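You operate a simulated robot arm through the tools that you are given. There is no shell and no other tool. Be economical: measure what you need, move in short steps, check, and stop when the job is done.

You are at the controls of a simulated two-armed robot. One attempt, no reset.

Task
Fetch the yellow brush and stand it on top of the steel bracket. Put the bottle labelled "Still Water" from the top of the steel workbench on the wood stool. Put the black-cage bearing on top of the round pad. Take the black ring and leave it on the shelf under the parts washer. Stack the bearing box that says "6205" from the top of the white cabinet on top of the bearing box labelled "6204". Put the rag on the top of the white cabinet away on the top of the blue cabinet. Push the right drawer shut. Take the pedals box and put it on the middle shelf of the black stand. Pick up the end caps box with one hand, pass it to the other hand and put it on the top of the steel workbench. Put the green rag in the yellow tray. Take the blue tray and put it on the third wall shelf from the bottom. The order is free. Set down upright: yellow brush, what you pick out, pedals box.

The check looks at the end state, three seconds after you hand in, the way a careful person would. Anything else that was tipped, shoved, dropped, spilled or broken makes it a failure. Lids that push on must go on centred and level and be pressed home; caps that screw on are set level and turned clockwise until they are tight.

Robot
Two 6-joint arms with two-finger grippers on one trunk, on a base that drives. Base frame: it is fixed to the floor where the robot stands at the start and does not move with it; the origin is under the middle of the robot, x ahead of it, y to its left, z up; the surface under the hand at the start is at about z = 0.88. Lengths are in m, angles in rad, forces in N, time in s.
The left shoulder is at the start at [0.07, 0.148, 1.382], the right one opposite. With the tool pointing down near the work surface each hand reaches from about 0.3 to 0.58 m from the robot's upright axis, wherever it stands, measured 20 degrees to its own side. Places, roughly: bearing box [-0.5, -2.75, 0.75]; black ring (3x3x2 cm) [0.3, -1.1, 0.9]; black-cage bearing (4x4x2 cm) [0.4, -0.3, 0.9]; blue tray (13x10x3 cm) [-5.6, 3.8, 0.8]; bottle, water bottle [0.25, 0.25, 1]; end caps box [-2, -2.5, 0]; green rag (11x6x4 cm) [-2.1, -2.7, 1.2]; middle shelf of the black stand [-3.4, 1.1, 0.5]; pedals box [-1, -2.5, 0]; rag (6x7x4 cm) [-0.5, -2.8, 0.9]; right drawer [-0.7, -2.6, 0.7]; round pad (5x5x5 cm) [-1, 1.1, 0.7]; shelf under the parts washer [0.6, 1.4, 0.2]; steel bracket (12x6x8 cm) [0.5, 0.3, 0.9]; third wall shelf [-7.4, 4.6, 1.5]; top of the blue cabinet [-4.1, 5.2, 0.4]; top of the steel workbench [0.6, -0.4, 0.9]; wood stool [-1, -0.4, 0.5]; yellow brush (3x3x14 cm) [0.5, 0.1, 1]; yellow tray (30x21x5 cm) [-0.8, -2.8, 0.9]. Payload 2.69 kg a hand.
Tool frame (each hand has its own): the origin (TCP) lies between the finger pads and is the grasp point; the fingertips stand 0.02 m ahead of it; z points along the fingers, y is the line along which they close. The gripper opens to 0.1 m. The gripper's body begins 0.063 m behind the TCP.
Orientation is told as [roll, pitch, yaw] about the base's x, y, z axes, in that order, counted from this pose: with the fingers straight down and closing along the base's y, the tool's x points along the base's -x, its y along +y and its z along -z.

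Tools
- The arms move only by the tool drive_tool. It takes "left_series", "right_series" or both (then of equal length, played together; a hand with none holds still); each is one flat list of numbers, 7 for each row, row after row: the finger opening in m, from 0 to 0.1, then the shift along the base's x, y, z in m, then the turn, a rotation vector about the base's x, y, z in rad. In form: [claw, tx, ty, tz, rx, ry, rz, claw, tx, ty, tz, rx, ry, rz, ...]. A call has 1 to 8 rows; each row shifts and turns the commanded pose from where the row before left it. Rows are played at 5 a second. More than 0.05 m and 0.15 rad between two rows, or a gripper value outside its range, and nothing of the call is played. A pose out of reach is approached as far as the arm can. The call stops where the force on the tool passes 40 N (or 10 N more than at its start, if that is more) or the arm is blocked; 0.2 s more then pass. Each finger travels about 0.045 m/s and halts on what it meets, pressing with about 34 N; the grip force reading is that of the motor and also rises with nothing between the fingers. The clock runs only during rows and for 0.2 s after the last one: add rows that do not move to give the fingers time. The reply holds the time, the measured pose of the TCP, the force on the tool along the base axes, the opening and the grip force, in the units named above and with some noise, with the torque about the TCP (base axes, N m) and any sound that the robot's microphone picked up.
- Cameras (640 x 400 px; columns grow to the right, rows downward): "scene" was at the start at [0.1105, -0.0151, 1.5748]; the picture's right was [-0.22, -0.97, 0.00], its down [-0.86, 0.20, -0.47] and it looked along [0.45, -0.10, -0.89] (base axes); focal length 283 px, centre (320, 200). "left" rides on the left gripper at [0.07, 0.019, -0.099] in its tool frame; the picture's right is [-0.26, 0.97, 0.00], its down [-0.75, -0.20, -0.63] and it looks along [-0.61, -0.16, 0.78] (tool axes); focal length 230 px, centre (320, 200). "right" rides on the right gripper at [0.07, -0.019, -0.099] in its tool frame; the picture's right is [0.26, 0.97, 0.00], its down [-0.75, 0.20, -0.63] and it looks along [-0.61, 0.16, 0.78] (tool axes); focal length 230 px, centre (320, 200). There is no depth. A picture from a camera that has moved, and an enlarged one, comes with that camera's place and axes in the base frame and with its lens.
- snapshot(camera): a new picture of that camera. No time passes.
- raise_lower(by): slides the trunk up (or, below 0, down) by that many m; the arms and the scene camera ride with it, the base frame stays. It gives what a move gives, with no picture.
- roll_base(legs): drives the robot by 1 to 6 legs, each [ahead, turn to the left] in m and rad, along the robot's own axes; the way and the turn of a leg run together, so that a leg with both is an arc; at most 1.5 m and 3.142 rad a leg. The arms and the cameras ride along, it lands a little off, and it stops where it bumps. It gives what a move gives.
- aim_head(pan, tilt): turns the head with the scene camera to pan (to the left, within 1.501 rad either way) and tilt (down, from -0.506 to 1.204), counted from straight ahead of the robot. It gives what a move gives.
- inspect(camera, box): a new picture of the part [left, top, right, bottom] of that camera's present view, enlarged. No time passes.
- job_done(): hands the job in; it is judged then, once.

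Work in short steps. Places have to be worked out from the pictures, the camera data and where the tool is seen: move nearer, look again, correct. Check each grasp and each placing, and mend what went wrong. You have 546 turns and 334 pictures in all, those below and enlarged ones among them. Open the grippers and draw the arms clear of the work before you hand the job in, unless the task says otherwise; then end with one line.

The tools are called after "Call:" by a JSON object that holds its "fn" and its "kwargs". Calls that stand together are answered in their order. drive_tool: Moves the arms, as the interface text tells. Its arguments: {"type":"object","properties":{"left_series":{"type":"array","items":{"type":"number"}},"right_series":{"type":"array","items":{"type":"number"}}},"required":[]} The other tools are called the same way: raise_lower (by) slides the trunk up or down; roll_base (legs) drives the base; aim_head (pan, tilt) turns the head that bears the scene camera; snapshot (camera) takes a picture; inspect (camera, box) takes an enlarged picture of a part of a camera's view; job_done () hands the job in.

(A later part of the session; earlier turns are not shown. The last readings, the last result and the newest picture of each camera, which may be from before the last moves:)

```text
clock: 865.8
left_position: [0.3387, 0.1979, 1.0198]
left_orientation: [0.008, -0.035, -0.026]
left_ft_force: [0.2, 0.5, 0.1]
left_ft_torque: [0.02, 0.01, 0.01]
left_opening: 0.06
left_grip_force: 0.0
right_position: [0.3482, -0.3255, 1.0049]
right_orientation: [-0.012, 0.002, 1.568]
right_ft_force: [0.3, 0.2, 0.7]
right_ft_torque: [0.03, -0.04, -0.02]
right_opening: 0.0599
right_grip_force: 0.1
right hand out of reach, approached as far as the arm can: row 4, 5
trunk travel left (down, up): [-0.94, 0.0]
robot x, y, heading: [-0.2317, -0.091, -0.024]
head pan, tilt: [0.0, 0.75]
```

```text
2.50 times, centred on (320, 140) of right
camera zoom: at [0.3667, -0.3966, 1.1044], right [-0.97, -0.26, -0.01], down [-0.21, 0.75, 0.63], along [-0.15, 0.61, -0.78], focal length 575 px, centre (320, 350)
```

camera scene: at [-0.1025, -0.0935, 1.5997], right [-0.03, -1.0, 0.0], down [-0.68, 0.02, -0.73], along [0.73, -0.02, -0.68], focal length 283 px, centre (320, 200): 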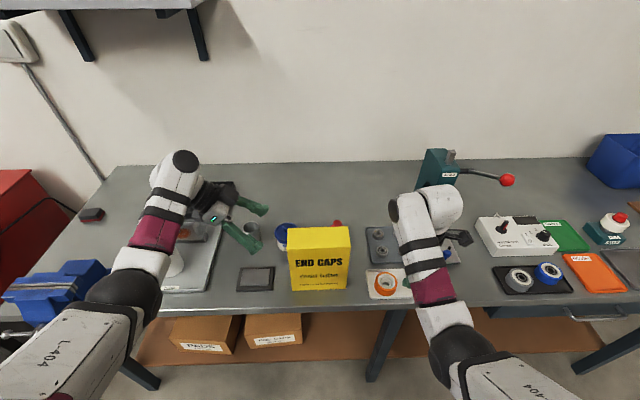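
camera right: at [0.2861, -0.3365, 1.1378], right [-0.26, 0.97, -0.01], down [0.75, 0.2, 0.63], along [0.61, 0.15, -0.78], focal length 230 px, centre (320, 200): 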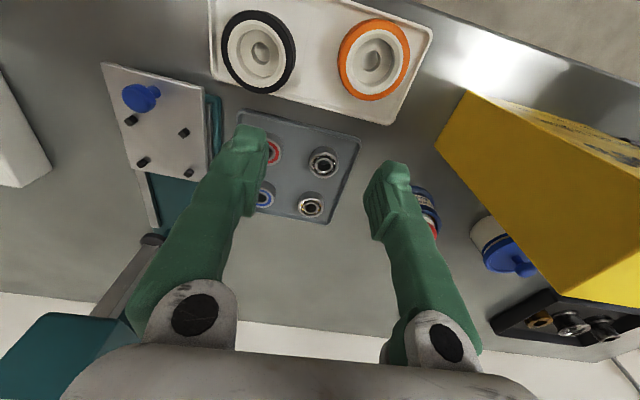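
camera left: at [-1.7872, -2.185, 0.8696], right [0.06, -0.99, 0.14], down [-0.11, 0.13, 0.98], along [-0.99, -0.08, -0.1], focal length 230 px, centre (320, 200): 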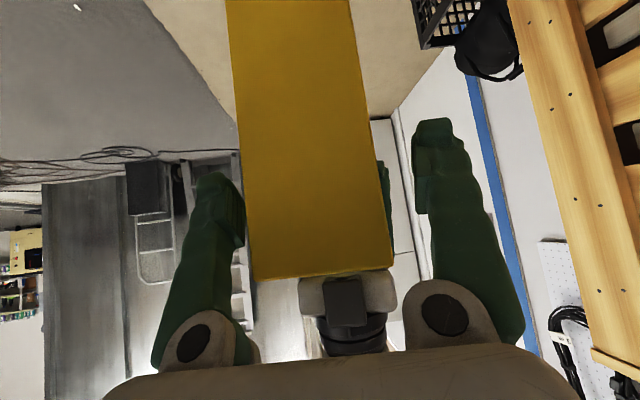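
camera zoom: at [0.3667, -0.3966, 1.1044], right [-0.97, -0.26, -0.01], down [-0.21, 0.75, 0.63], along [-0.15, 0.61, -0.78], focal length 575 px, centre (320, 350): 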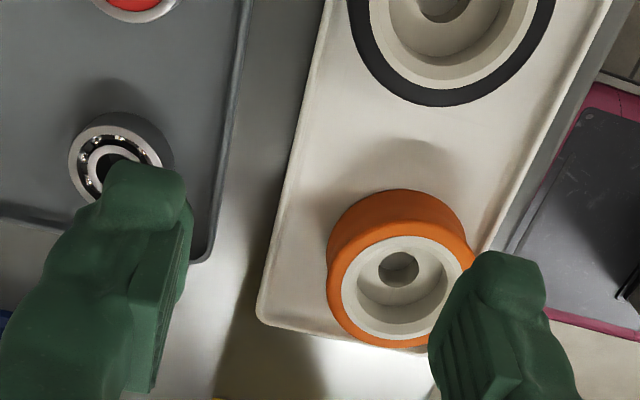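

Roll the base ahead 0.07 to bring the hand over the bearing.

Call:
{"fn": "roll_base", "kwargs": {"legs": [[0.07, 0]]}}

Call:
{"fn": "drive_tool", "kwargs": {"right_series": [0.06, 0, 0.012, 0, 0, 0, 0, 0.06, 0, 0.012, 0, 0, 0, 0, 0.06, 0, 0, -0.02, 0, 0, 0, 0.06, 0, 0, 0, 0, 0, 0]}}

Call:
{"fn": "inspect", "kwargs": {"camera": "right", "box": [200, 60, 440, 220]}}

```text
clock: 867.3
left_position: [0.2886, 0.2251, 0.9828]
left_orientation: [0.033, 0.176, 0.062]
left_ft_force: [3.1, -0.5, 0.3]
left_ft_torque: [0.06, 0.21, 0.01]
left_opening: 0.06
left_grip_force: 0.1
right_position: [0.4474, -0.3211, 1.027]
right_orientation: [-0.143, -0.005, 1.586]
right_ft_force: [-3.9, -0.2, -1.4]
right_ft_torque: [0.01, -0.36, -0.04]
right_opening: 0.0603
right_grip_force: 0.0
trunk travel left (down, up): [-0.94, 0.0]
robot x, y, heading: [-0.1567, -0.0906, -0.026]
head pan, tilt: [0.0, 0.75]
stopped in leg 1: the robot was blocked; the commanded pose is now the measured one
```

```text
clock: 868.3
left_position: [0.3053, 0.2184, 0.9816]
left_orientation: [0.033, 0.185, 0.055]
left_ft_force: [-0.3, 0.1, 0.6]
left_ft_torque: [0.02, -0.02, -0.02]
left_opening: 0.0601
left_grip_force: 0.1
right_position: [0.4216, -0.3115, 0.9949]
right_orientation: [-0.067, 0.004, 1.565]
right_ft_force: [-1.1, -0.2, 0.6]
right_ft_torque: [0.02, -0.04, 0.01]
right_opening: 0.0603
right_grip_force: 0.1
right hand out of reach, approached as far as the arm can: row 3
trunk travel left (down, up): [-0.94, 0.0]
robot x, y, heading: [-0.1604, -0.0946, -0.03]
head pan, tilt: [0.0, 0.75]
```

```text
2.50 times, centred on (320, 140) of right
camera zoom: at [0.4339, -0.3818, 1.0948], right [-0.97, -0.25, -0.06], down [-0.24, 0.75, 0.61], along [-0.11, 0.61, -0.79], focal length 575 px, centre (320, 350)
```

zoom: 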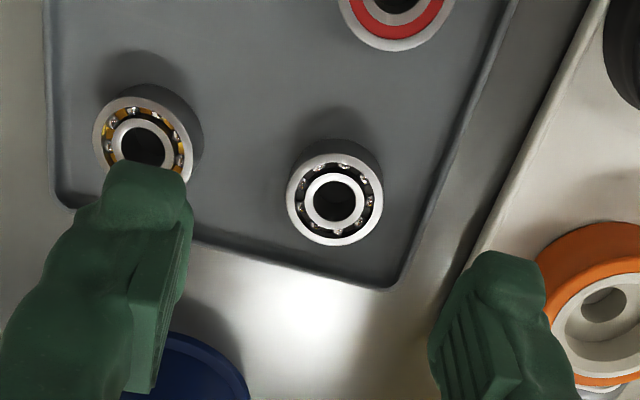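

Left hand was disturbed; check that nothing was touched.

Call:
{"fn": "snapshot", "kwargs": {"camera": "scene"}}

```text
31 pictures are left
camera scene: at [-0.0375, -0.0974, 1.6006], right [-0.03, -1.0, 0.0], down [-0.68, 0.02, -0.73], along [0.73, -0.02, -0.68], focal length 283 px, centre (320, 200)
```

scene: 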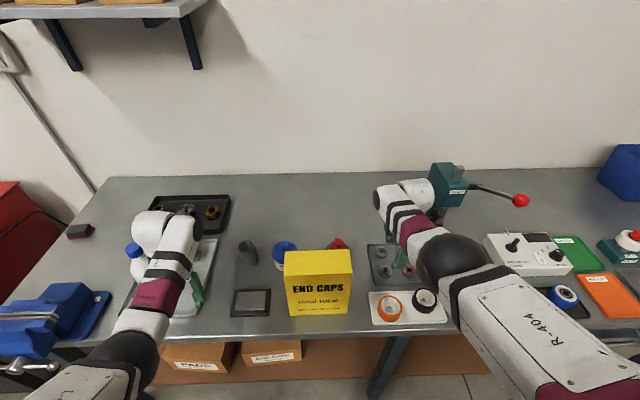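

Nothing tipped. Level both hands, move the left away from the bottle, centre the right over the bearing and lower.

Call:
{"fn": "drive_tool", "kwargs": {"left_series": [0.06, 0, -0.015, 0.01, -0.015, -0.09, 0, 0.06, 0, -0.015, 0.01, -0.015, -0.09, -0.02, 0.06, 0, -0.01, 0, 0, 0, -0.02, 0.06, 0, 0, 0, 0, 0, 0, 0.06, 0, 0, 0, 0, 0, 0], "right_series": [0.06, 0, 0.004, 0, 0, 0.034, 0, 0.06, -0.001, 0.005, 0, 0, 0.034, 0, 0.06, 0, 0, -0.025, 0, 0, 0, 0.06, 0, 0, -0.025, 0, 0, 0, 0.06, 0, 0, 0, 0, 0, 0]}}

Call:
{"fn": "inspect", "kwargs": {"camera": "right", "box": [200, 60, 440, 220]}}

```text
clock: 869.5
left_position: [0.3087, 0.1801, 1.0005]
left_orientation: [-0.01, 0.01, 0.009]
left_ft_force: [-0.7, 0.2, 1.0]
left_ft_torque: [-0.01, 0.0, -0.02]
left_opening: 0.0602
left_grip_force: 0.0
right_position: [0.3948, -0.3148, 0.9589]
right_orientation: [0.005, 0.004, 1.566]
right_ft_force: [0.9, -0.4, 0.9]
right_ft_torque: [0.01, -0.02, 0.01]
right_opening: 0.0602
right_grip_force: 0.0
right hand out of reach, approached as far as the arm can: row 1, 2, 3, 4
trunk travel left (down, up): [-0.94, 0.0]
robot x, y, heading: [-0.1608, -0.0934, -0.032]
head pan, tilt: [0.0, 0.75]
```

```text
2.50 times, centred on (320, 140) of right
camera zoom: at [0.4144, -0.3842, 1.0575], right [-0.97, -0.25, 0.01], down [-0.19, 0.75, 0.63], along [-0.16, 0.61, -0.78], focal length 575 px, centre (320, 350)
```

zoom: 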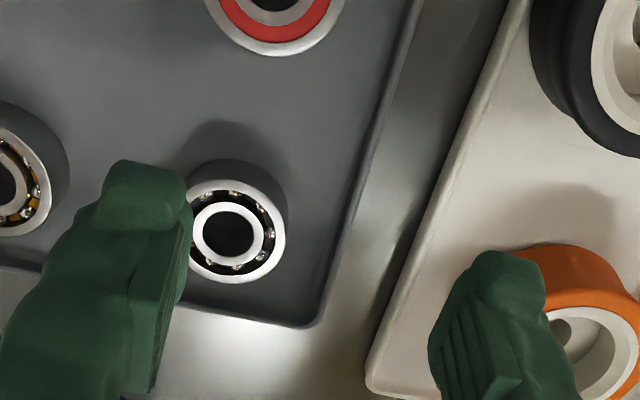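

Again at the reach limit; raise slightly and roll ahead 0.045.

Call:
{"fn": "drive_tool", "kwargs": {"right_series": [0.06, 0, 0, 0.02, 0, 0, 0, 0.06, 0, 0, 0.01, 0, 0, 0], "left_series": [0.06, -0.02, -0.02, 0, 0, 0, 0, 0.06, 0, 0, 0, 0, 0, 0]}}

Call:
{"fn": "roll_base", "kwargs": {"legs": [[0.045, 0]]}}

Call:
{"fn": "drive_tool", "kwargs": {"right_series": [0.06, 0, 0, 0, 0, 0, 0, 0.06, 0, 0.005, 0, 0, 0, 0, 0.06, 0, 0.005, -0.02, 0, 0, 0, 0.06, 0, 0, -0.02, 0, 0, 0, 0.06, 0, 0, 0, 0, 0, 0]}}

Call:
{"fn": "inspect", "kwargs": {"camera": "right", "box": [200, 60, 440, 220]}}

```text
clock: 870.1
left_position: [0.2903, 0.1607, 0.9978]
left_orientation: [-0.009, 0.012, 0.008]
left_ft_force: [-1.1, -0.5, 0.6]
left_ft_torque: [-0.02, -0.04, 0.0]
left_opening: 0.0599
left_grip_force: 0.0
right_position: [0.3968, -0.3146, 0.987]
right_orientation: [0.008, 0.005, 1.565]
right_ft_force: [0.1, -0.3, -0.1]
right_ft_torque: [-0.02, 0.01, 0.0]
right_opening: 0.0601
right_grip_force: 0.1
trunk travel left (down, up): [-0.94, 0.0]
robot x, y, heading: [-0.1591, -0.0948, -0.028]
head pan, tilt: [0.0, 0.75]
```

```text
clock: 871.0
left_position: [0.335, 0.16, 0.9973]
left_orientation: [-0.009, 0.009, 0.012]
left_ft_force: [0.0, -0.1, -0.1]
left_ft_torque: [0.0, 0.09, 0.02]
left_opening: 0.06
left_grip_force: 0.0
right_position: [0.4434, -0.316, 0.9842]
right_orientation: [0.009, 0.004, 1.565]
right_ft_force: [1.3, -0.1, -1.2]
right_ft_torque: [0.0, 0.09, -0.02]
right_opening: 0.0598
right_grip_force: 0.0
trunk travel left (down, up): [-0.94, 0.0]
robot x, y, heading: [-0.1119, -0.0931, -0.03]
head pan, tilt: [0.0, 0.75]
```

```text
clock: 872.2
left_position: [0.3301, 0.1602, 1.0007]
left_orientation: [-0.007, 0.003, 0.01]
left_ft_force: [0.9, 0.6, -0.7]
left_ft_torque: [-0.01, 0.01, 0.01]
left_opening: 0.0598
left_grip_force: 0.1
right_position: [0.4369, -0.3038, 0.9473]
right_orientation: [0.001, 0.003, 1.563]
right_ft_force: [0.2, 0.2, -0.4]
right_ft_torque: [-0.03, 0.06, 0.01]
right_opening: 0.0601
right_grip_force: 0.0
trunk travel left (down, up): [-0.94, 0.0]
robot x, y, heading: [-0.1129, -0.0896, -0.031]
head pan, tilt: [0.0, 0.75]
```

```text
2.50 times, centred on (320, 140) of right
camera zoom: at [0.4566, -0.3752, 1.0463], right [-0.97, -0.25, 0.0], down [-0.19, 0.75, 0.63], along [-0.16, 0.61, -0.78], focal length 575 px, centre (320, 350)
```

zoom: 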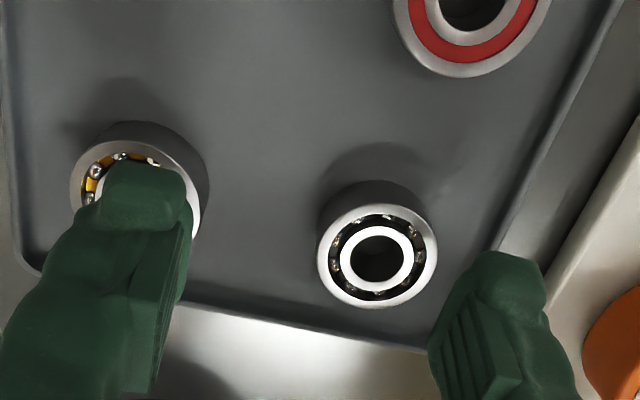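

Bearing at (0.4216,-0.304). Shift -0.015 in x, opening 0.054, lower to z≈0.908 and close.

Call:
{"fn": "drive_tool", "kwargs": {"right_series": [0.054, -0.008, 0, 0, 0, 0, 0, 0.054, -0.007, 0, 0, 0, 0, 0, 0.054, 0, 0, -0.02, 0, 0, 0, 0.054, 0, 0, -0.012, 0, 0, 0, 0.054, 0, 0, -0.006, 0, 0, 0, 0.054, 0, 0, 0, 0, 0, 0]}}

Call:
{"fn": "inspect", "kwargs": {"camera": "right", "box": [200, 60, 440, 220]}}

```text
clock: 873.6
left_position: [0.3256, 0.1598, 1.0012]
left_orientation: [-0.01, -0.001, 0.01]
left_ft_force: [0.1, 0.0, 1.3]
left_ft_torque: [0.03, -0.01, -0.01]
left_opening: 0.06
left_grip_force: 0.0
right_position: [0.419, -0.3049, 0.9104]
right_orientation: [-0.003, 0.006, 1.565]
right_ft_force: [-0.7, 0.7, 2.9]
right_ft_torque: [0.01, 0.08, -0.02]
right_opening: 0.0542
right_grip_force: 0.2
trunk travel left (down, up): [-0.94, 0.0]
robot x, y, heading: [-0.1157, -0.0907, -0.03]
head pan, tilt: [0.0, 0.75]
```

```text
2.50 times, centred on (320, 140) of right
camera zoom: at [0.4383, -0.3768, 1.0118], right [-0.97, -0.25, 0.0], down [-0.2, 0.75, 0.63], along [-0.16, 0.61, -0.78], focal length 575 px, centre (320, 350)
```

zoom: 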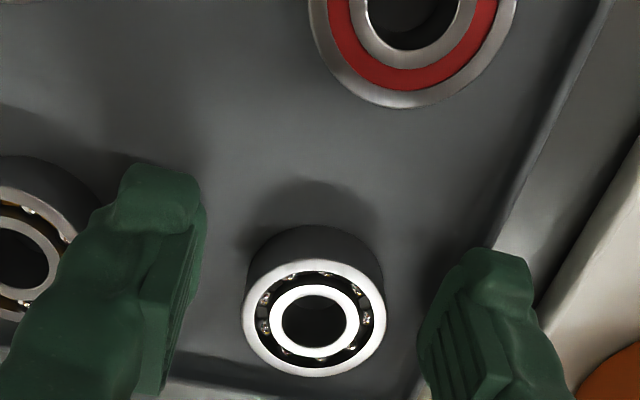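

Aligned. Close and lift.

Call:
{"fn": "drive_tool", "kwargs": {"right_series": [0.03, 0, 0, 0, 0, 0, 0, 0.0, 0, 0, 0, 0, 0, 0, 0.0, 0, 0, 0, 0, 0, 0, 0.0, 0, 0, 0.015, 0, 0, 0, 0.0, 0, 0, 0.03, 0, 0, 0, 0.0, 0, 0, 0.03, 0, 0, 0, 0.0, 0, 0, 0, 0, 0, 0]}}

Call:
{"fn": "inspect", "kwargs": {"camera": "right", "box": [180, 80, 460, 280]}}

```text
clock: 875.2
left_position: [0.3269, 0.1615, 1.0019]
left_orientation: [-0.007, 0.002, 0.012]
left_ft_force: [-0.4, 0.3, -0.6]
left_ft_torque: [0.0, -0.01, -0.01]
left_opening: 0.0598
left_grip_force: 0.0
right_position: [0.4188, -0.3045, 0.9836]
right_orientation: [0.001, 0.003, 1.563]
right_ft_force: [-0.5, -0.2, -0.4]
right_ft_torque: [-0.01, 0.01, 0.0]
right_opening: 0.0327
right_grip_force: 34.0
trunk travel left (down, up): [-0.94, 0.0]
robot x, y, heading: [-0.1157, -0.0964, -0.029]
head pan, tilt: [0.0, 0.75]
```

```text
2.00 times, centred on (320, 180) of right
camera zoom: at [0.438, -0.3755, 1.0834], right [-0.97, -0.25, 0.0], down [-0.19, 0.75, 0.63], along [-0.16, 0.61, -0.78], focal length 460 px, centre (320, 240)
```

zoom: 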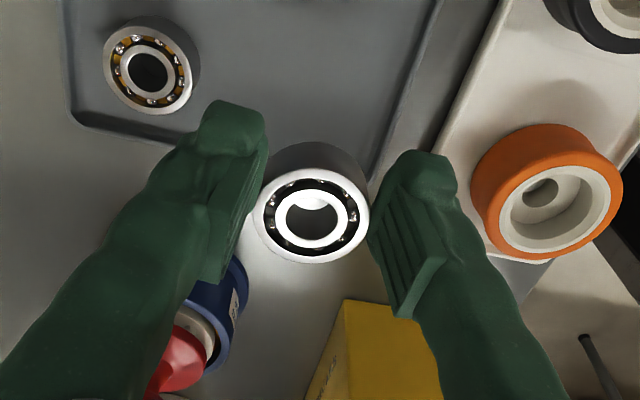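

Bearing held. Now fetch the black ring with the left hand: raise, back off and drive along the bench to y≈-1.25.

Call:
{"fn": "drive_tool", "kwargs": {"right_series": [0, 0, 0, 0.03, 0, 0, 0, 0, 0, 0, 0.02, 0, 0, 0, 0, 0, 0, 0, 0, 0, 0]}}

Call:
{"fn": "roll_base", "kwargs": {"legs": [[-0.3, 0], [0, -1.54], [1.13, 0], [0, 1.57], [0.12, 0]]}}

Call:
{"fn": "aim_head", "kwargs": {"pan": 0.2, "tilt": 0.9}}

Call:
{"fn": "snapshot", "kwargs": {"camera": "scene"}}

```text
clock: 876.0
left_position: [0.3272, 0.1605, 1.0014]
left_orientation: [-0.009, 0.002, 0.01]
left_ft_force: [0.1, -0.3, 0.9]
left_ft_torque: [0.01, -0.01, -0.03]
left_opening: 0.0598
left_grip_force: 0.2
right_position: [0.4205, -0.3063, 1.0355]
right_orientation: [0.001, 0.005, 1.564]
right_ft_force: [-0.7, 0.1, -0.8]
right_ft_torque: [0.03, 0.01, -0.02]
right_opening: 0.0329
right_grip_force: 34.3
trunk travel left (down, up): [-0.94, 0.0]
robot x, y, heading: [-0.1164, -0.0965, -0.031]
head pan, tilt: [0.0, 0.75]
```

```text
clock: 892.4
left_position: [0.1, -0.9762, 1.0037]
left_orientation: [-0.015, -0.039, -0.007]
left_ft_force: [0.9, 0.4, -1.4]
left_ft_torque: [-0.05, 0.09, -0.01]
left_opening: 0.0602
left_grip_force: 0.0
right_position: [0.1774, -1.4448, 1.0347]
right_orientation: [0.006, 0.003, 1.542]
right_ft_force: [1.6, -0.3, -1.6]
right_ft_torque: [0.01, 0.1, -0.01]
right_opening: 0.0327
right_grip_force: 34.0
trunk travel left (down, up): [-0.94, 0.0]
robot x, y, heading: [-0.3415, -1.2249, -0.047]
head pan, tilt: [0.0, 0.75]
stopped in leg 5: the robot was blocked; the commanded pose is now the measured one
```

```text
clock: 893.1
left_position: [0.0953, -0.9778, 1.0059]
left_orientation: [-0.014, -0.043, -0.005]
left_ft_force: [-0.1, 0.4, -0.3]
left_ft_torque: [-0.02, 0.01, -0.01]
left_opening: 0.06
left_grip_force: 0.1
right_position: [0.1733, -1.4454, 1.0362]
right_orientation: [-0.001, 0.006, 1.542]
right_ft_force: [0.8, 0.7, 0.1]
right_ft_torque: [0.01, 0.04, -0.02]
right_opening: 0.0329
right_grip_force: 33.7
trunk travel left (down, up): [-0.94, 0.0]
robot x, y, heading: [-0.3357, -1.2198, -0.05]
head pan, tilt: [0.201, 0.901]
```

```text
26 pictures are left
camera scene: at [-0.211, -1.2143, 1.5874], right [0.15, -0.99, 0.0], down [-0.78, -0.12, -0.62], along [0.61, 0.1, -0.79], focal length 283 px, centre (320, 200)
```

scene: 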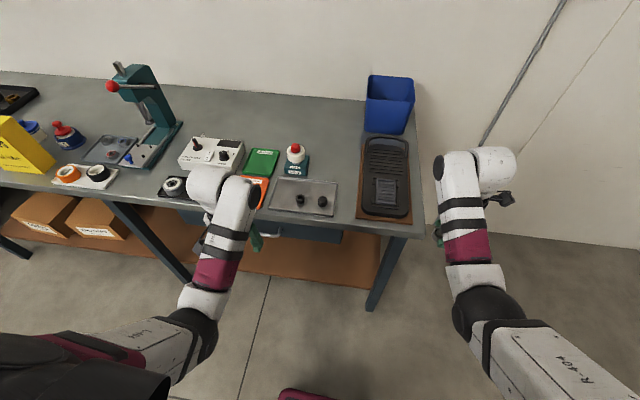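

Call:
{"fn": "inspect", "kwargs": {"camera": "scene", "box": [255, 165, 345, 220]}}

```text
7.11 times, centred on (300, 192) of scene
camera zoom: at [-0.211, -1.2143, 1.5874], right [0.15, -0.99, 0.0], down [-0.78, -0.12, -0.62], along [0.61, 0.1, -0.79], focal length 2011 px, centre (462, 253)
```

zoom: 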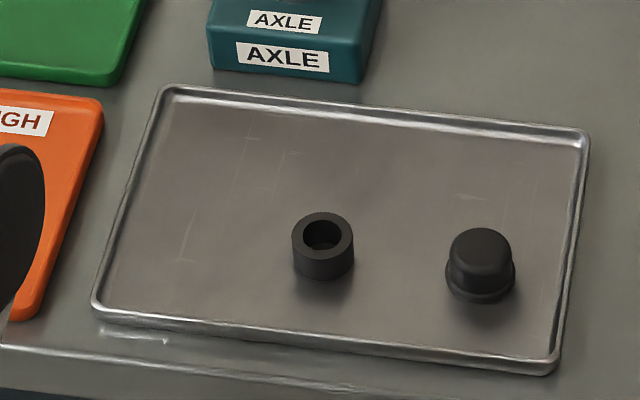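

The ring is the left one, at ≈(0.311,-1.068). Roll ahead 0.13 and move the left hand over it.

Call:
{"fn": "roll_base", "kwargs": {"legs": [[0.13, 0]]}}

Call:
{"fn": "drive_tool", "kwargs": {"left_series": [0.05, 0.02, -0.02, -0.005, 0, 0.02, 0, 0.05, 0.02, -0.02, -0.005, 0, 0.02, 0, 0.05, 0.02, -0.02, -0.005, 0, 0, 0, 0.05, 0.02, -0.02, -0.005, 0, 0, 0, 0.05, 0, 0, 0, 0, 0, 0]}}

Call:
{"fn": "snapshot", "kwargs": {"camera": "left"}}

```text
clock: 894.4
left_position: [0.2182, -0.9829, 1.0121]
left_orientation: [-0.016, -0.068, -0.004]
left_ft_force: [-0.1, -0.3, -0.6]
left_ft_torque: [-0.02, 0.01, -0.02]
left_opening: 0.0599
left_grip_force: 0.0
right_position: [0.293, -1.4518, 1.0439]
right_orientation: [-0.014, 0.004, 1.54]
right_ft_force: [0.0, 0.6, -1.8]
right_ft_torque: [0.01, 0.1, 0.01]
right_opening: 0.0331
right_grip_force: 34.4
trunk travel left (down, up): [-0.94, 0.0]
robot x, y, heading: [-0.2029, -1.2258, -0.051]
head pan, tilt: [0.201, 0.901]
```

```text
clock: 895.6
left_position: [0.306, -1.0632, 0.9875]
left_orientation: [-0.016, -0.021, -0.007]
left_ft_force: [0.3, 0.1, 0.1]
left_ft_torque: [0.01, 0.01, 0.03]
left_opening: 0.0501
left_grip_force: 0.0
right_position: [0.2998, -1.4512, 1.0401]
right_orientation: [-0.007, 0.006, 1.539]
right_ft_force: [0.4, 0.2, -0.5]
right_ft_torque: [0.0, 0.0, 0.01]
right_opening: 0.0329
right_grip_force: 33.6
trunk travel left (down, up): [-0.94, 0.0]
robot x, y, heading: [-0.2049, -1.229, -0.049]
head pan, tilt: [0.201, 0.901]
```

```text
24 pictures are left
camera left: at [0.2348, -1.0434, 1.0857], right [0.26, 0.96, -0.01], down [0.74, -0.19, 0.65], along [0.62, -0.18, -0.76], focal length 230 px, centre (320, 200)
```

left: 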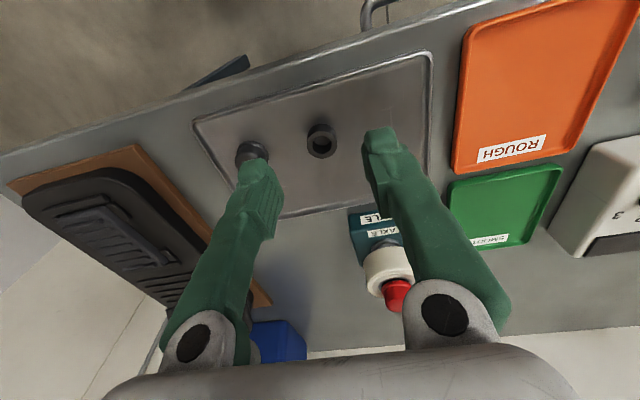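

Ring at (0.3175,-1.067). Centre, narrow the opening to 0.044 and lower.

Call:
{"fn": "drive_tool", "kwargs": {"left_series": [0.044, 0.011, -0.004, 0, 0.01, 0.02, 0, 0.044, 0, 0, -0.025, 0, 0, 0, 0.044, 0, 0, -0.025, 0, 0, 0, 0.044, 0, 0, -0.018, 0, 0, 0, 0.044, 0, 0, 0, 0, 0, 0]}}

Call:
{"fn": "inspect", "kwargs": {"camera": "left", "box": [200, 90, 440, 250]}}

```text
clock: 896.8
left_position: [0.315, -1.0677, 0.9205]
left_orientation: [-0.007, -0.001, -0.004]
left_ft_force: [0.0, -0.3, 0.0]
left_ft_torque: [0.01, 0.03, -0.01]
left_opening: 0.0438
left_grip_force: 0.1
right_position: [0.299, -1.4514, 1.0399]
right_orientation: [-0.007, 0.006, 1.539]
right_ft_force: [0.5, -0.3, -1.0]
right_ft_torque: [-0.03, -0.02, 0.0]
right_opening: 0.033
right_grip_force: 33.8
trunk travel left (down, up): [-0.94, 0.0]
robot x, y, heading: [-0.1991, -1.2262, -0.047]
head pan, tilt: [0.201, 0.901]
```

```text
2.50 times, centred on (320, 170) of left
camera zoom: at [0.2468, -1.0493, 1.0189], right [0.26, 0.96, -0.01], down [0.75, -0.2, 0.63], along [0.61, -0.17, -0.77], focal length 575 px, centre (320, 275)
```

zoom: 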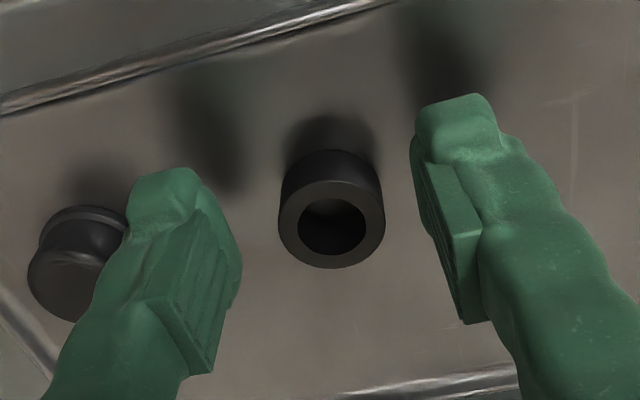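

Centred. Lower 12 mm, close, lift.

Call:
{"fn": "drive_tool", "kwargs": {"left_series": [0.044, 0.002, 0, -0.006, 0, 0, 0, 0.044, 0, 0, -0.006, 0, 0, 0, 0.02, 0, 0, 0, 0, 0, 0, 0.0, 0, 0, 0, 0, 0, 0, 0.0, 0, 0, 0, 0, 0, 0, 0.0, 0, 0, 0.02, 0, 0, 0, 0.0, 0, 0, 0.04, 0, 0, 0, 0, 0, 0, 0.03, 0, 0, 0]}}

Call:
{"fn": "snapshot", "kwargs": {"camera": "left"}}

```text
clock: 898.6
left_position: [0.3155, -1.0678, 0.9992]
left_orientation: [-0.008, -0.002, -0.006]
left_ft_force: [0.8, 0.8, 0.1]
left_ft_torque: [-0.05, 0.0, 0.02]
left_opening: 0.0211
left_grip_force: 34.1
right_position: [0.2991, -1.4522, 1.0408]
right_orientation: [-0.008, 0.006, 1.538]
right_ft_force: [0.6, -0.3, -0.7]
right_ft_torque: [0.02, 0.0, 0.02]
right_opening: 0.0332
right_grip_force: 34.1
trunk travel left (down, up): [-0.94, 0.0]
robot x, y, heading: [-0.2041, -1.2284, -0.049]
head pan, tilt: [0.201, 0.901]
```

```text
22 pictures are left
camera left: at [0.2475, -1.0491, 1.0981], right [0.26, 0.96, -0.01], down [0.75, -0.2, 0.63], along [0.61, -0.17, -0.77], focal length 230 px, centre (320, 200)
```

left: 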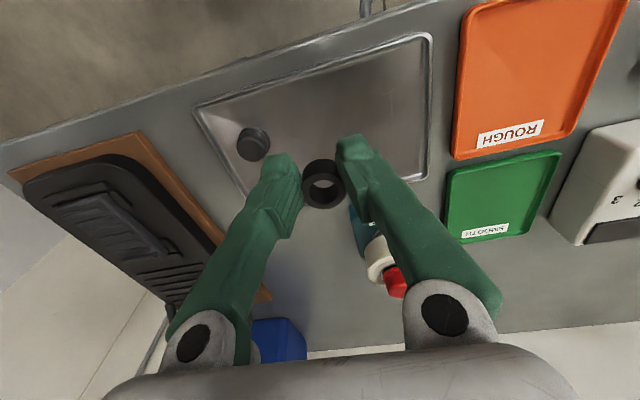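

Ring held in the left, bearing in the right. Drive north along the aisle to the table with the round pad.

Call:
{"fn": "roll_base", "kwargs": {"legs": [[-0.22, 0], [0, 1.62], [1.1, 0], [1.1, 0], [0, 1.57]]}}

Call:
{"fn": "aim_head", "kwargs": {"pan": -0.2, "tilt": 0.8}}

Call:
{"fn": "snapshot", "kwargs": {"camera": "scene"}}

```text
clock: 918.4
left_position: [-0.9136, 0.7228, 1.0001]
left_orientation: [-0.007, -0.002, -3.061]
left_ft_force: [-0.2, 0.8, -0.4]
left_ft_torque: [-0.03, 0.0, 0.0]
left_opening: 0.0217
left_grip_force: 33.9
right_position: [-0.9295, 1.1071, 1.0403]
right_orientation: [-0.01, 0.006, -1.514]
right_ft_force: [-0.1, 0.3, -0.5]
right_ft_torque: [0.01, -0.03, 0.02]
right_opening: 0.0333
right_grip_force: 34.4
trunk travel left (down, up): [-0.94, 0.0]
robot x, y, heading: [-0.4086, 0.929, -3.099]
head pan, tilt: [0.201, 0.901]
```

```text
clock: 919.3
left_position: [-0.913, 0.7226, 0.999]
left_orientation: [-0.008, -0.002, -3.06]
left_ft_force: [0.1, -0.6, -0.8]
left_ft_torque: [0.01, 0.02, 0.01]
left_opening: 0.0212
left_grip_force: 34.6
right_position: [-0.9291, 1.1074, 1.0412]
right_orientation: [-0.009, 0.004, -1.515]
right_ft_force: [0.2, 0.0, -0.5]
right_ft_torque: [0.02, 0.04, -0.02]
right_opening: 0.0329
right_grip_force: 34.4
trunk travel left (down, up): [-0.94, 0.0]
robot x, y, heading: [-0.4084, 0.9284, -3.096]
head pan, tilt: [-0.201, 0.799]
```

```text
21 pictures are left
camera scene: at [-0.5419, 0.939, 1.5957], right [0.16, 0.99, 0.0], down [0.71, -0.11, -0.7], along [-0.69, 0.11, -0.72], focal length 283 px, centre (320, 200)
```

scene: 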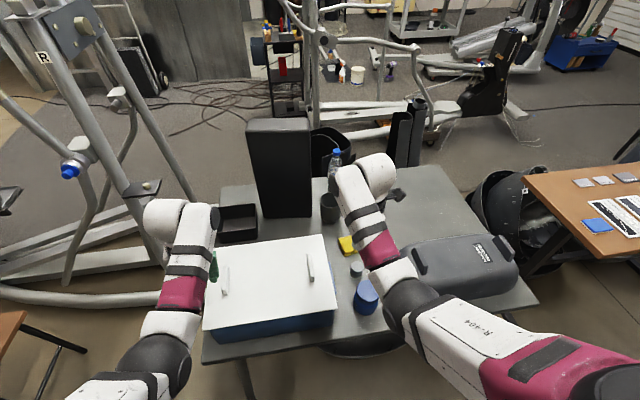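

Call:
{"fn": "inspect", "kwargs": {"camera": "scene", "box": [310, 225, 410, 325]}}

```text
4.00 times, centred on (360, 275) of scene
camera zoom: at [-0.5419, 0.939, 1.5957], right [0.16, 0.99, 0.0], down [0.71, -0.11, -0.7], along [-0.69, 0.11, -0.72], focal length 1131 px, centre (160, -100)
```

zoom: 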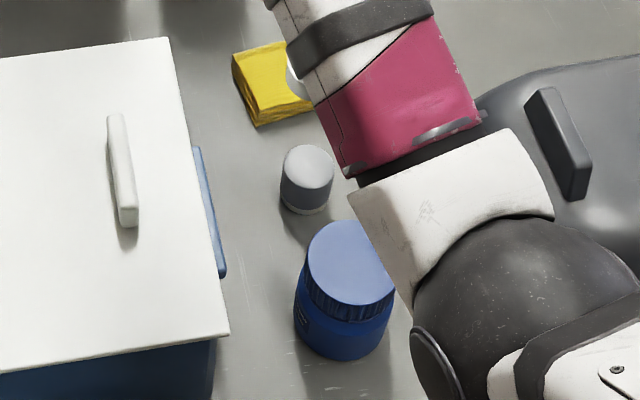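

The grey round pad is at about (-1.035,1.146). Raise the left hand (it hovers over the box), turn the right tool back so its camera faces forward, roll ahead 0.1.

Call:
{"fn": "drive_tool", "kwargs": {"right_series": [0, 0, 0.005, 0, 0, 0, -0.13, 0, 0, 0.005, 0, 0, 0, -0.13, 0, 0, 0.005, 0, 0, 0, -0.13, 0, 0, 0.005, 0, 0, 0, -0.13, 0, 0, 0.005, 0, 0, 0, -0.13, 0, 0, 0.005, 0, 0, 0, -0.13, 0, 0, 0.005, 0, 0, 0, -0.13, 0, 0, 0, 0, 0, 0, -0.13], "left_series": [0, 0, 0, 0.015, 0, 0, 0, 0, 0, 0, 0.015, 0, 0, 0, 0, 0, 0, 0.015, 0, 0, 0, 0, 0, 0, 0.015, 0, 0, 0, 0, 0, 0, 0.01, 0, 0, 0, 0, 0, 0, 0, 0, 0, 0, 0, 0, 0, 0, 0, 0, 0, 0, 0, 0, 0, 0, 0, 0]}}

Call:
{"fn": "drive_tool", "kwargs": {"right_series": [0, 0, 0, 0, 0, 0, -0.13, 0, 0, 0, 0, 0, 0, -0.13, 0, 0, 0, 0, 0, 0, -0.13, 0, 0, 0, -0.03, 0, 0, -0.08, 0, 0, 0, -0.03, 0, 0, 0, 0, 0, 0, -0.03, 0, 0, 0, 0, 0, 0, 0, 0, 0, 0]}}

Call:
{"fn": "roll_base", "kwargs": {"legs": [[0.09, 0]]}}

Call:
{"fn": "snapshot", "kwargs": {"camera": "right"}}

```text
clock: 921.1
left_position: [-0.9251, 0.7231, 1.0572]
left_orientation: [-0.008, -0.002, -3.06]
left_ft_force: [0.3, 0.2, 1.1]
left_ft_torque: [-0.02, 0.04, 0.0]
left_opening: 0.0214
left_grip_force: 33.8
left hand out of reach, approached as far as the arm can: row 4, 5
right_position: [-0.9301, 1.1412, 1.0402]
right_orientation: [-0.009, 0.006, -2.557]
right_ft_force: [-0.4, -0.3, -0.8]
right_ft_torque: [-0.02, -0.02, -0.03]
right_opening: 0.0331
right_grip_force: 34.6
trunk travel left (down, up): [-0.94, 0.0]
robot x, y, heading: [-0.4111, 0.9276, -3.103]
head pan, tilt: [-0.201, 0.799]
```

```text
clock: 922.7
left_position: [-0.9249, 0.7245, 1.0574]
left_orientation: [-0.007, -0.003, -3.06]
left_ft_force: [0.5, 0.9, -0.6]
left_ft_torque: [0.0, 0.01, -0.04]
left_opening: 0.0216
left_grip_force: 34.2
right_position: [-0.9271, 1.1425, 0.9481]
right_orientation: [-0.009, 0.005, -3.025]
right_ft_force: [-0.4, -0.5, -0.8]
right_ft_torque: [-0.02, -0.01, 0.0]
right_opening: 0.0329
right_grip_force: 34.2
trunk travel left (down, up): [-0.94, 0.0]
robot x, y, heading: [-0.4095, 0.9281, -3.108]
head pan, tilt: [-0.201, 0.799]
```

```text
clock: 924.2
left_position: [-0.981, 0.7245, 1.0709]
left_orientation: [-0.031, -0.116, -3.046]
left_ft_force: [-0.5, -0.9, 0.1]
left_ft_torque: [-0.01, 0.0, -0.01]
left_opening: 0.0212
left_grip_force: 34.2
right_position: [-0.9647, 1.1436, 0.956]
right_orientation: [-0.016, 0.009, -3.038]
right_ft_force: [-1.2, 0.3, -1.1]
right_ft_torque: [0.01, -0.01, -0.01]
right_opening: 0.0329
right_grip_force: 34.5
trunk travel left (down, up): [-0.94, 0.0]
robot x, y, heading: [-0.5009, 0.9242, -3.1]
head pan, tilt: [-0.201, 0.799]
stopped in leg 1: the robot was blocked; the commanded pose is now the measured one
```

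```text
19 pictures are left
camera right: at [-0.8967, 1.1667, 1.0562], right [0.36, -0.93, -0.01], down [-0.73, -0.29, 0.62], along [-0.58, -0.21, -0.78], focal length 230 px, centre (320, 200)
```

right: 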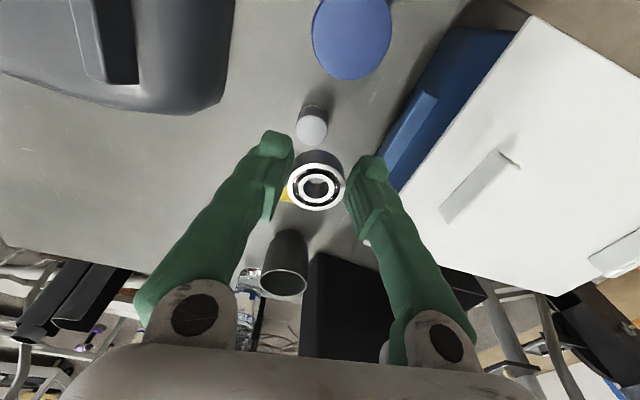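

Triangulation puts the pad top at about (-0.99,1.143), z≈0.80±0.03. Level the hands, move 2 cm ahead, lower to z≈0.89, and look again.

Call:
{"fn": "drive_tool", "kwargs": {"right_series": [0, -0.01, 0.001, -0.02, 0, 0, 0, 0, -0.012, 0.001, -0.02, 0, 0, 0, 0, 0, 0, -0.02, 0, 0, 0, 0, 0, 0, 0, 0, 0, 0], "left_series": [0, 0.01, 0, 0, 0.0, -0.06, 0, 0, 0.01, 0, 0, 0, -0.055, 0, 0, 0, 0, 0, 0, 0, 0, 0, 0, 0, 0, 0, 0, 0]}}

Call:
{"fn": "snapshot", "kwargs": {"camera": "right"}}

```text
clock: 925.2
left_position: [-0.996, 0.7254, 1.0338]
left_orientation: [-0.015, 0.027, -3.046]
left_ft_force: [0.8, 0.7, 0.5]
left_ft_torque: [0.0, -0.06, 0.02]
left_opening: 0.0212
left_grip_force: 34.3
left hand out of reach, approached as far as the arm can: row 1, 2
right_position: [-1.0015, 1.1466, 0.8879]
right_orientation: [-0.015, 0.024, -3.037]
right_ft_force: [0.0, 0.1, -0.3]
right_ft_torque: [-0.04, 0.01, 0.02]
right_opening: 0.033
right_grip_force: 34.1
trunk travel left (down, up): [-0.94, 0.0]
robot x, y, heading: [-0.5033, 0.9265, -3.101]
head pan, tilt: [-0.201, 0.799]
```

```text
18 pictures are left
camera right: at [-0.9351, 1.169, 0.9905], right [0.36, -0.93, -0.01], down [-0.74, -0.29, 0.61], along [-0.57, -0.21, -0.79], focal length 230 px, centre (320, 200)
```

right: 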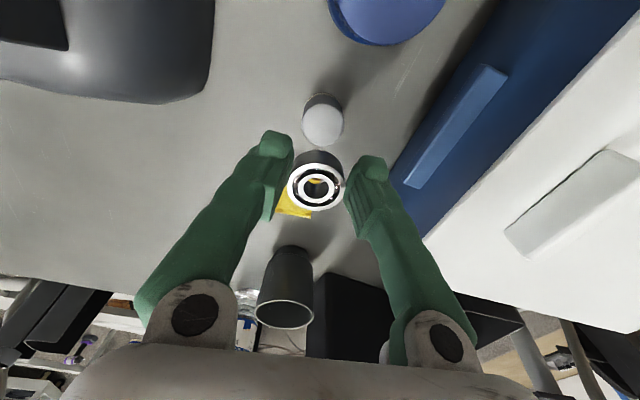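

Pad is a further ~1.2–2 cm ahead. Shift -x 0.014, -y 0.004 and lower to z≈0.835, then look again.

Call:
{"fn": "drive_tool", "kwargs": {"right_series": [0, -0.007, -0.002, -0.02, 0, 0.012, 0, 0, -0.007, -0.002, -0.02, 0, 0.012, 0, 0, 0, 0, -0.015, 0, 0, 0, 0, 0, 0, 0, 0, 0, 0]}}

Call:
{"fn": "inspect", "kwargs": {"camera": "right", "box": [220, 70, 420, 230]}}

```text
clock: 926.2
left_position: [-0.9938, 0.7258, 1.0355]
left_orientation: [-0.014, 0.025, -3.045]
left_ft_force: [-0.2, 0.3, 0.2]
left_ft_torque: [0.01, 0.02, -0.02]
left_opening: 0.0215
left_grip_force: 34.0
right_position: [-1.0024, 1.1486, 0.8445]
right_orientation: [-0.018, -0.005, -3.037]
right_ft_force: [-0.1, -0.4, -0.2]
right_ft_torque: [-0.01, -0.01, 0.02]
right_opening: 0.033
right_grip_force: 34.0
right hand out of reach, approached as far as the arm can: row 2, 3
trunk travel left (down, up): [-0.94, 0.0]
robot x, y, heading: [-0.503, 0.9244, -3.102]
head pan, tilt: [-0.201, 0.799]
```

```text
2.50 times, centred on (320, 150) of right
camera zoom: at [-0.934, 1.1719, 0.9446], right [0.36, -0.93, -0.02], down [-0.72, -0.29, 0.63], along [-0.59, -0.21, -0.78], focal length 575 px, centre (320, 325)
```

zoom: 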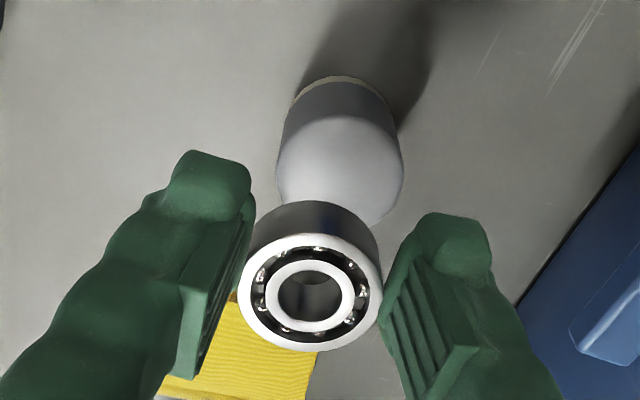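

From the pad's apparent size its top is at ≈(-1.018,1.135,0.73). Roll ahead 0.035, use the trunk to lower 0.06, then align.

Call:
{"fn": "roll_base", "kwargs": {"legs": [[0.035, 0]]}}

Call:
{"fn": "raise_lower", "kwargs": {"by": -0.06}}

Call:
{"fn": "drive_tool", "kwargs": {"right_series": [0, 0.008, -0.007, 0, 0.018, 0, 0, 0, 0.008, -0.007, 0, 0, 0, 0, 0, 0, 0, 0, 0, 0, 0, 0, 0, 0, 0, 0, 0, 0]}}

Call:
{"fn": "inspect", "kwargs": {"camera": "right", "box": [220, 70, 420, 230]}}

```text
clock: 927.1
left_position: [-1.0274, 0.7253, 1.0364]
left_orientation: [-0.017, 0.022, -3.046]
left_ft_force: [-1.6, 0.2, -1.8]
left_ft_torque: [-0.04, -0.08, 0.01]
left_opening: 0.0214
left_grip_force: 34.2
right_position: [-1.0411, 1.1472, 0.8418]
right_orientation: [-0.018, -0.004, -3.037]
right_ft_force: [0.6, 0.5, -1.3]
right_ft_torque: [-0.01, 0.04, 0.02]
right_opening: 0.0326
right_grip_force: 33.9
trunk travel left (down, up): [-0.94, 0.0]
robot x, y, heading: [-0.5357, 0.9265, -3.098]
head pan, tilt: [-0.201, 0.799]
```

```text
clock: 928.1
left_position: [-1.0271, 0.7237, 0.9764]
left_orientation: [-0.015, 0.022, -3.046]
left_ft_force: [0.1, -0.3, -0.4]
left_ft_torque: [0.03, -0.04, 0.0]
left_opening: 0.0214
left_grip_force: 33.7
right_position: [-1.0381, 1.1478, 0.7831]
right_orientation: [-0.018, -0.006, -3.037]
right_ft_force: [0.3, 0.0, -1.1]
right_ft_torque: [-0.01, 0.0, -0.03]
right_opening: 0.0329
right_grip_force: 34.2
trunk travel left (down, up): [-0.88, 0.06]
robot x, y, heading: [-0.5385, 0.9217, -3.106]
head pan, tilt: [-0.201, 0.799]
```

```text
clock: 929.1
left_position: [-1.0256, 0.7251, 0.9764]
left_orientation: [-0.016, 0.021, -3.045]
left_ft_force: [0.5, 0.7, -0.6]
left_ft_torque: [0.0, -0.01, -0.02]
left_opening: 0.0217
left_grip_force: 33.5
right_position: [-1.0215, 1.1327, 0.7841]
right_orientation: [-0.037, -0.004, -3.038]
right_ft_force: [-0.3, -1.0, -0.9]
right_ft_torque: [-0.02, -0.05, 0.01]
right_opening: 0.0326
right_grip_force: 33.9
trunk travel left (down, up): [-0.88, 0.06]
robot x, y, heading: [-0.5373, 0.9233, -3.103]
head pan, tilt: [-0.201, 0.799]
```

```text
2.50 times, centred on (320, 150) of right
camera zoom: at [-0.9533, 1.154, 0.8837], right [0.36, -0.93, -0.04], down [-0.72, -0.3, 0.62], along [-0.59, -0.2, -0.78], focal length 575 px, centre (320, 325)
```

zoom: 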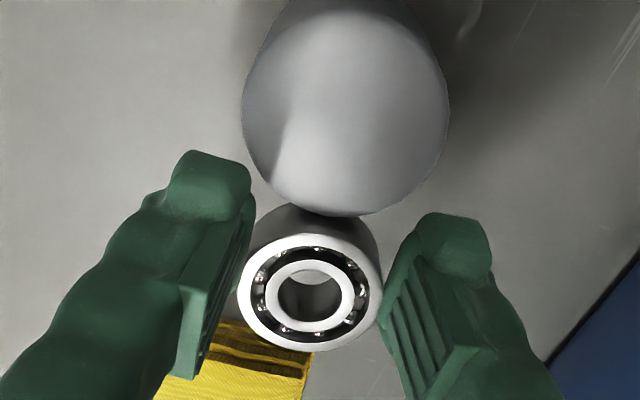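

Closer view: pad centre ≈(-1.0,1.135), top z≈0.745. Shift +x 0.021 and lower in small steps to contact.

Call:
{"fn": "drive_tool", "kwargs": {"right_series": [0, 0.011, 0.001, 0, 0.036, 0, 0, 0, 0.01, 0.001, 0, 0, 0, 0, 0, 0, 0, -0.006, 0, 0, 0, 0, 0, 0, 0, 0, 0, 0]}}

Call:
{"fn": "inspect", "kwargs": {"camera": "right", "box": [220, 70, 420, 230]}}

```text
clock: 930.1
left_position: [-1.0258, 0.7243, 0.9764]
left_orientation: [-0.016, 0.02, -3.046]
left_ft_force: [0.0, 0.4, -0.5]
left_ft_torque: [-0.01, 0.01, 0.03]
left_opening: 0.0217
left_grip_force: 34.0
right_position: [-1.0028, 1.1345, 0.7777]
right_orientation: [-0.072, 0.0, -3.037]
right_ft_force: [0.6, 0.3, 0.3]
right_ft_torque: [-0.02, 0.0, -0.03]
right_opening: 0.0328
right_grip_force: 33.9
trunk travel left (down, up): [-0.88, 0.06]
robot x, y, heading: [-0.5394, 0.9238, -3.099]
head pan, tilt: [-0.201, 0.799]
```

```text
2.50 times, centred on (320, 150) of right
camera zoom: at [-0.9333, 1.1519, 0.8779], right [0.36, -0.93, -0.07], down [-0.72, -0.32, 0.61], along [-0.59, -0.17, -0.79], focal length 575 px, centre (320, 325)
```

zoom: 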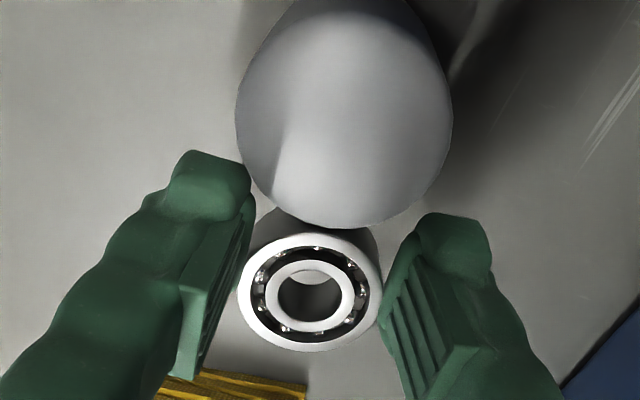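

The pad seems to be taller than assumed and the bearing is beside it. Retreat a little (-x), raise 6 cm, and re-measure.

Call:
{"fn": "drive_tool", "kwargs": {"right_series": [0, -0.012, 0, 0, 0, 0, 0, 0, 0, 0, 0.025, -0.036, 0, 0, 0, 0, 0, 0.025, -0.036, 0, 0, 0, 0, 0, 0.015, 0, 0, 0, 0, 0, 0, 0, 0, 0, 0]}}

Call:
{"fn": "snapshot", "kwargs": {"camera": "right"}}

```text
clock: 931.3
left_position: [-1.0259, 0.724, 0.9772]
left_orientation: [-0.014, 0.02, -3.045]
left_ft_force: [0.2, 0.0, -0.1]
left_ft_torque: [0.0, -0.01, -0.03]
left_opening: 0.0214
left_grip_force: 34.0
right_position: [-1.0139, 1.1347, 0.8427]
right_orientation: [0.0, -0.007, -3.037]
right_ft_force: [0.7, -0.3, -0.7]
right_ft_torque: [0.01, -0.01, 0.02]
right_opening: 0.0327
right_grip_force: 33.8
trunk travel left (down, up): [-0.88, 0.06]
robot x, y, heading: [-0.5365, 0.9253, -3.1]
head pan, tilt: [-0.201, 0.799]
```

```text
14 pictures are left
camera right: at [-0.9445, 1.1595, 0.9421], right [0.36, -0.93, 0.0], down [-0.72, -0.28, 0.63], along [-0.59, -0.23, -0.77], focal length 230 px, centre (320, 200)
```

right: 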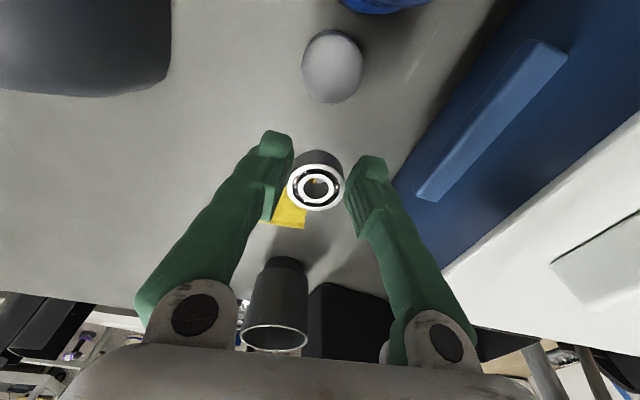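

Two-view triangulation: pad top centre (-0.9675,1.142), z≈0.778, ~3.8 cm wide. Move over it (+0.046 x, +0.007 y) and check.

Call:
{"fn": "drive_tool", "kwargs": {"right_series": [0, 0.015, 0.002, 0, 0, 0, 0, 0, 0.015, 0.002, 0, 0, 0, 0, 0, 0.016, 0.003, 0, 0, 0, 0, 0, 0, 0, -0.02, 0, 0, 0, 0, 0, 0, 0, 0, 0, 0]}}

Call:
{"fn": "inspect", "kwargs": {"camera": "right", "box": [220, 70, 420, 230]}}

```text
clock: 932.5
left_position: [-1.0266, 0.7243, 0.9779]
left_orientation: [-0.017, 0.022, -3.045]
left_ft_force: [0.1, 0.0, 0.5]
left_ft_torque: [0.01, -0.02, 0.01]
left_opening: 0.0218
left_grip_force: 33.8
right_position: [-0.9673, 1.1426, 0.8209]
right_orientation: [-0.002, -0.008, -3.036]
right_ft_force: [-0.1, 0.3, -0.9]
right_ft_torque: [-0.01, -0.02, 0.01]
right_opening: 0.033
right_grip_force: 34.0
trunk travel left (down, up): [-0.88, 0.06]
robot x, y, heading: [-0.5418, 0.9288, -3.098]
head pan, tilt: [-0.201, 0.799]
```

```text
2.50 times, centred on (320, 150) of right
camera zoom: at [-0.8981, 1.167, 0.9214], right [0.36, -0.93, 0.0], down [-0.72, -0.28, 0.64], along [-0.59, -0.23, -0.77], focal length 575 px, centre (320, 325)
```

zoom: 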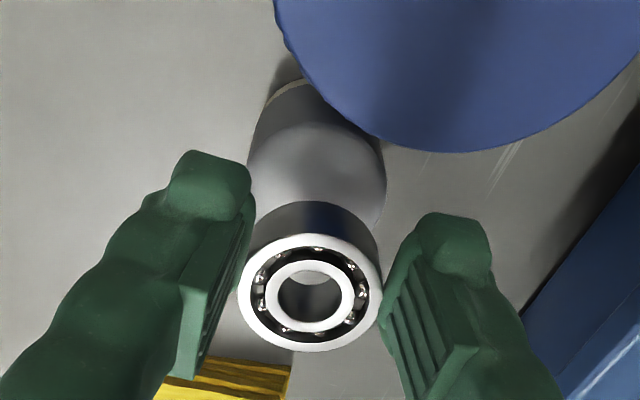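

Pad centre ≈(-0.961,1.143). Shift +0.006 and lower gently to contact.

Call:
{"fn": "drive_tool", "kwargs": {"right_series": [0, 0.006, 0, 0, 0, 0, 0, 0, 0, 0, -0.012, 0, 0, 0, 0, 0, 0, -0.006, 0, 0, 0, 0, 0, 0, 0, 0, 0, 0]}}

Call:
{"fn": "inspect", "kwargs": {"camera": "right", "box": [220, 70, 420, 230]}}

```text
clock: 933.5
left_position: [-1.0253, 0.7246, 0.9779]
left_orientation: [-0.016, 0.021, -3.046]
left_ft_force: [-0.2, 0.5, -0.5]
left_ft_torque: [0.0, 0.0, 0.02]
left_opening: 0.0213
left_grip_force: 34.0
right_position: [-0.9615, 1.1421, 0.8052]
right_orientation: [0.0, -0.006, -3.037]
right_ft_force: [-0.1, -0.2, -0.4]
right_ft_torque: [-0.03, 0.0, 0.03]
right_opening: 0.0328
right_grip_force: 34.0
trunk travel left (down, up): [-0.88, 0.06]
robot x, y, heading: [-0.5355, 0.9256, -3.102]
head pan, tilt: [-0.201, 0.799]
```

```text
2.50 times, centred on (320, 150) of right
camera zoom: at [-0.8911, 1.1677, 0.9036], right [0.36, -0.93, 0.0], down [-0.72, -0.28, 0.64], along [-0.59, -0.23, -0.77], focal length 575 px, centre (320, 325)
```

zoom: 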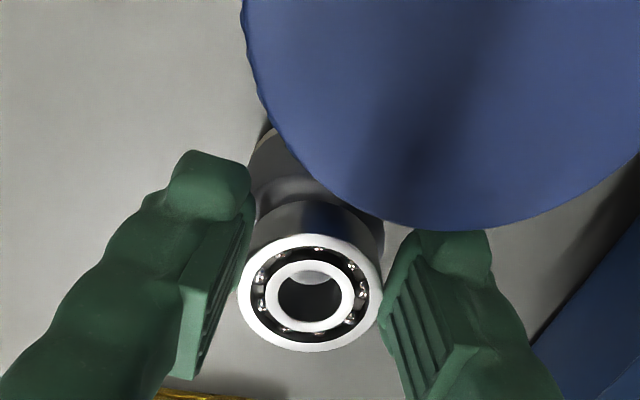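

Call:
{"fn": "drive_tool", "kwargs": {"right_series": [0, 0, 0, -0.006, 0, 0, 0, 0, 0, 0, -0.005, 0, 0, 0, 0, 0, 0, 0, 0, 0, 0]}}

Call:
{"fn": "drive_tool", "kwargs": {"right_series": [0, 0, 0, -0.004, 0, 0, 0, 0, 0, 0, 0, 0, 0, 0]}}

```text
clock: 934.3
left_position: [-1.0246, 0.7246, 0.9785]
left_orientation: [-0.017, 0.021, -3.048]
left_ft_force: [0.2, -0.5, 0.3]
left_ft_torque: [-0.01, -0.02, 0.03]
left_opening: 0.0215
left_grip_force: 34.1
right_position: [-0.9606, 1.143, 0.7941]
right_orientation: [-0.001, -0.01, -3.038]
right_ft_force: [0.1, -0.7, 9.1]
right_ft_torque: [0.0, -0.01, 0.01]
right_opening: 0.0331
right_grip_force: 34.0
trunk travel left (down, up): [-0.88, 0.06]
robot x, y, heading: [-0.5384, 0.9248, -3.1]
head pan, tilt: [-0.201, 0.799]
```

```text
clock: 934.9
left_position: [-1.025, 0.7241, 0.9789]
left_orientation: [-0.017, 0.019, -3.045]
left_ft_force: [0.6, -0.2, 0.7]
left_ft_torque: [-0.02, 0.0, 0.02]
left_opening: 0.0215
left_grip_force: 34.6
right_position: [-0.9611, 1.1421, 0.7914]
right_orientation: [-0.002, -0.012, -3.037]
right_ft_force: [0.3, 1.1, 23.5]
right_ft_torque: [0.03, 0.16, 0.0]
right_opening: 0.0328
right_grip_force: 34.3
trunk travel left (down, up): [-0.88, 0.06]
robot x, y, heading: [-0.5409, 0.9221, -3.103]
head pan, tilt: [-0.201, 0.799]
```

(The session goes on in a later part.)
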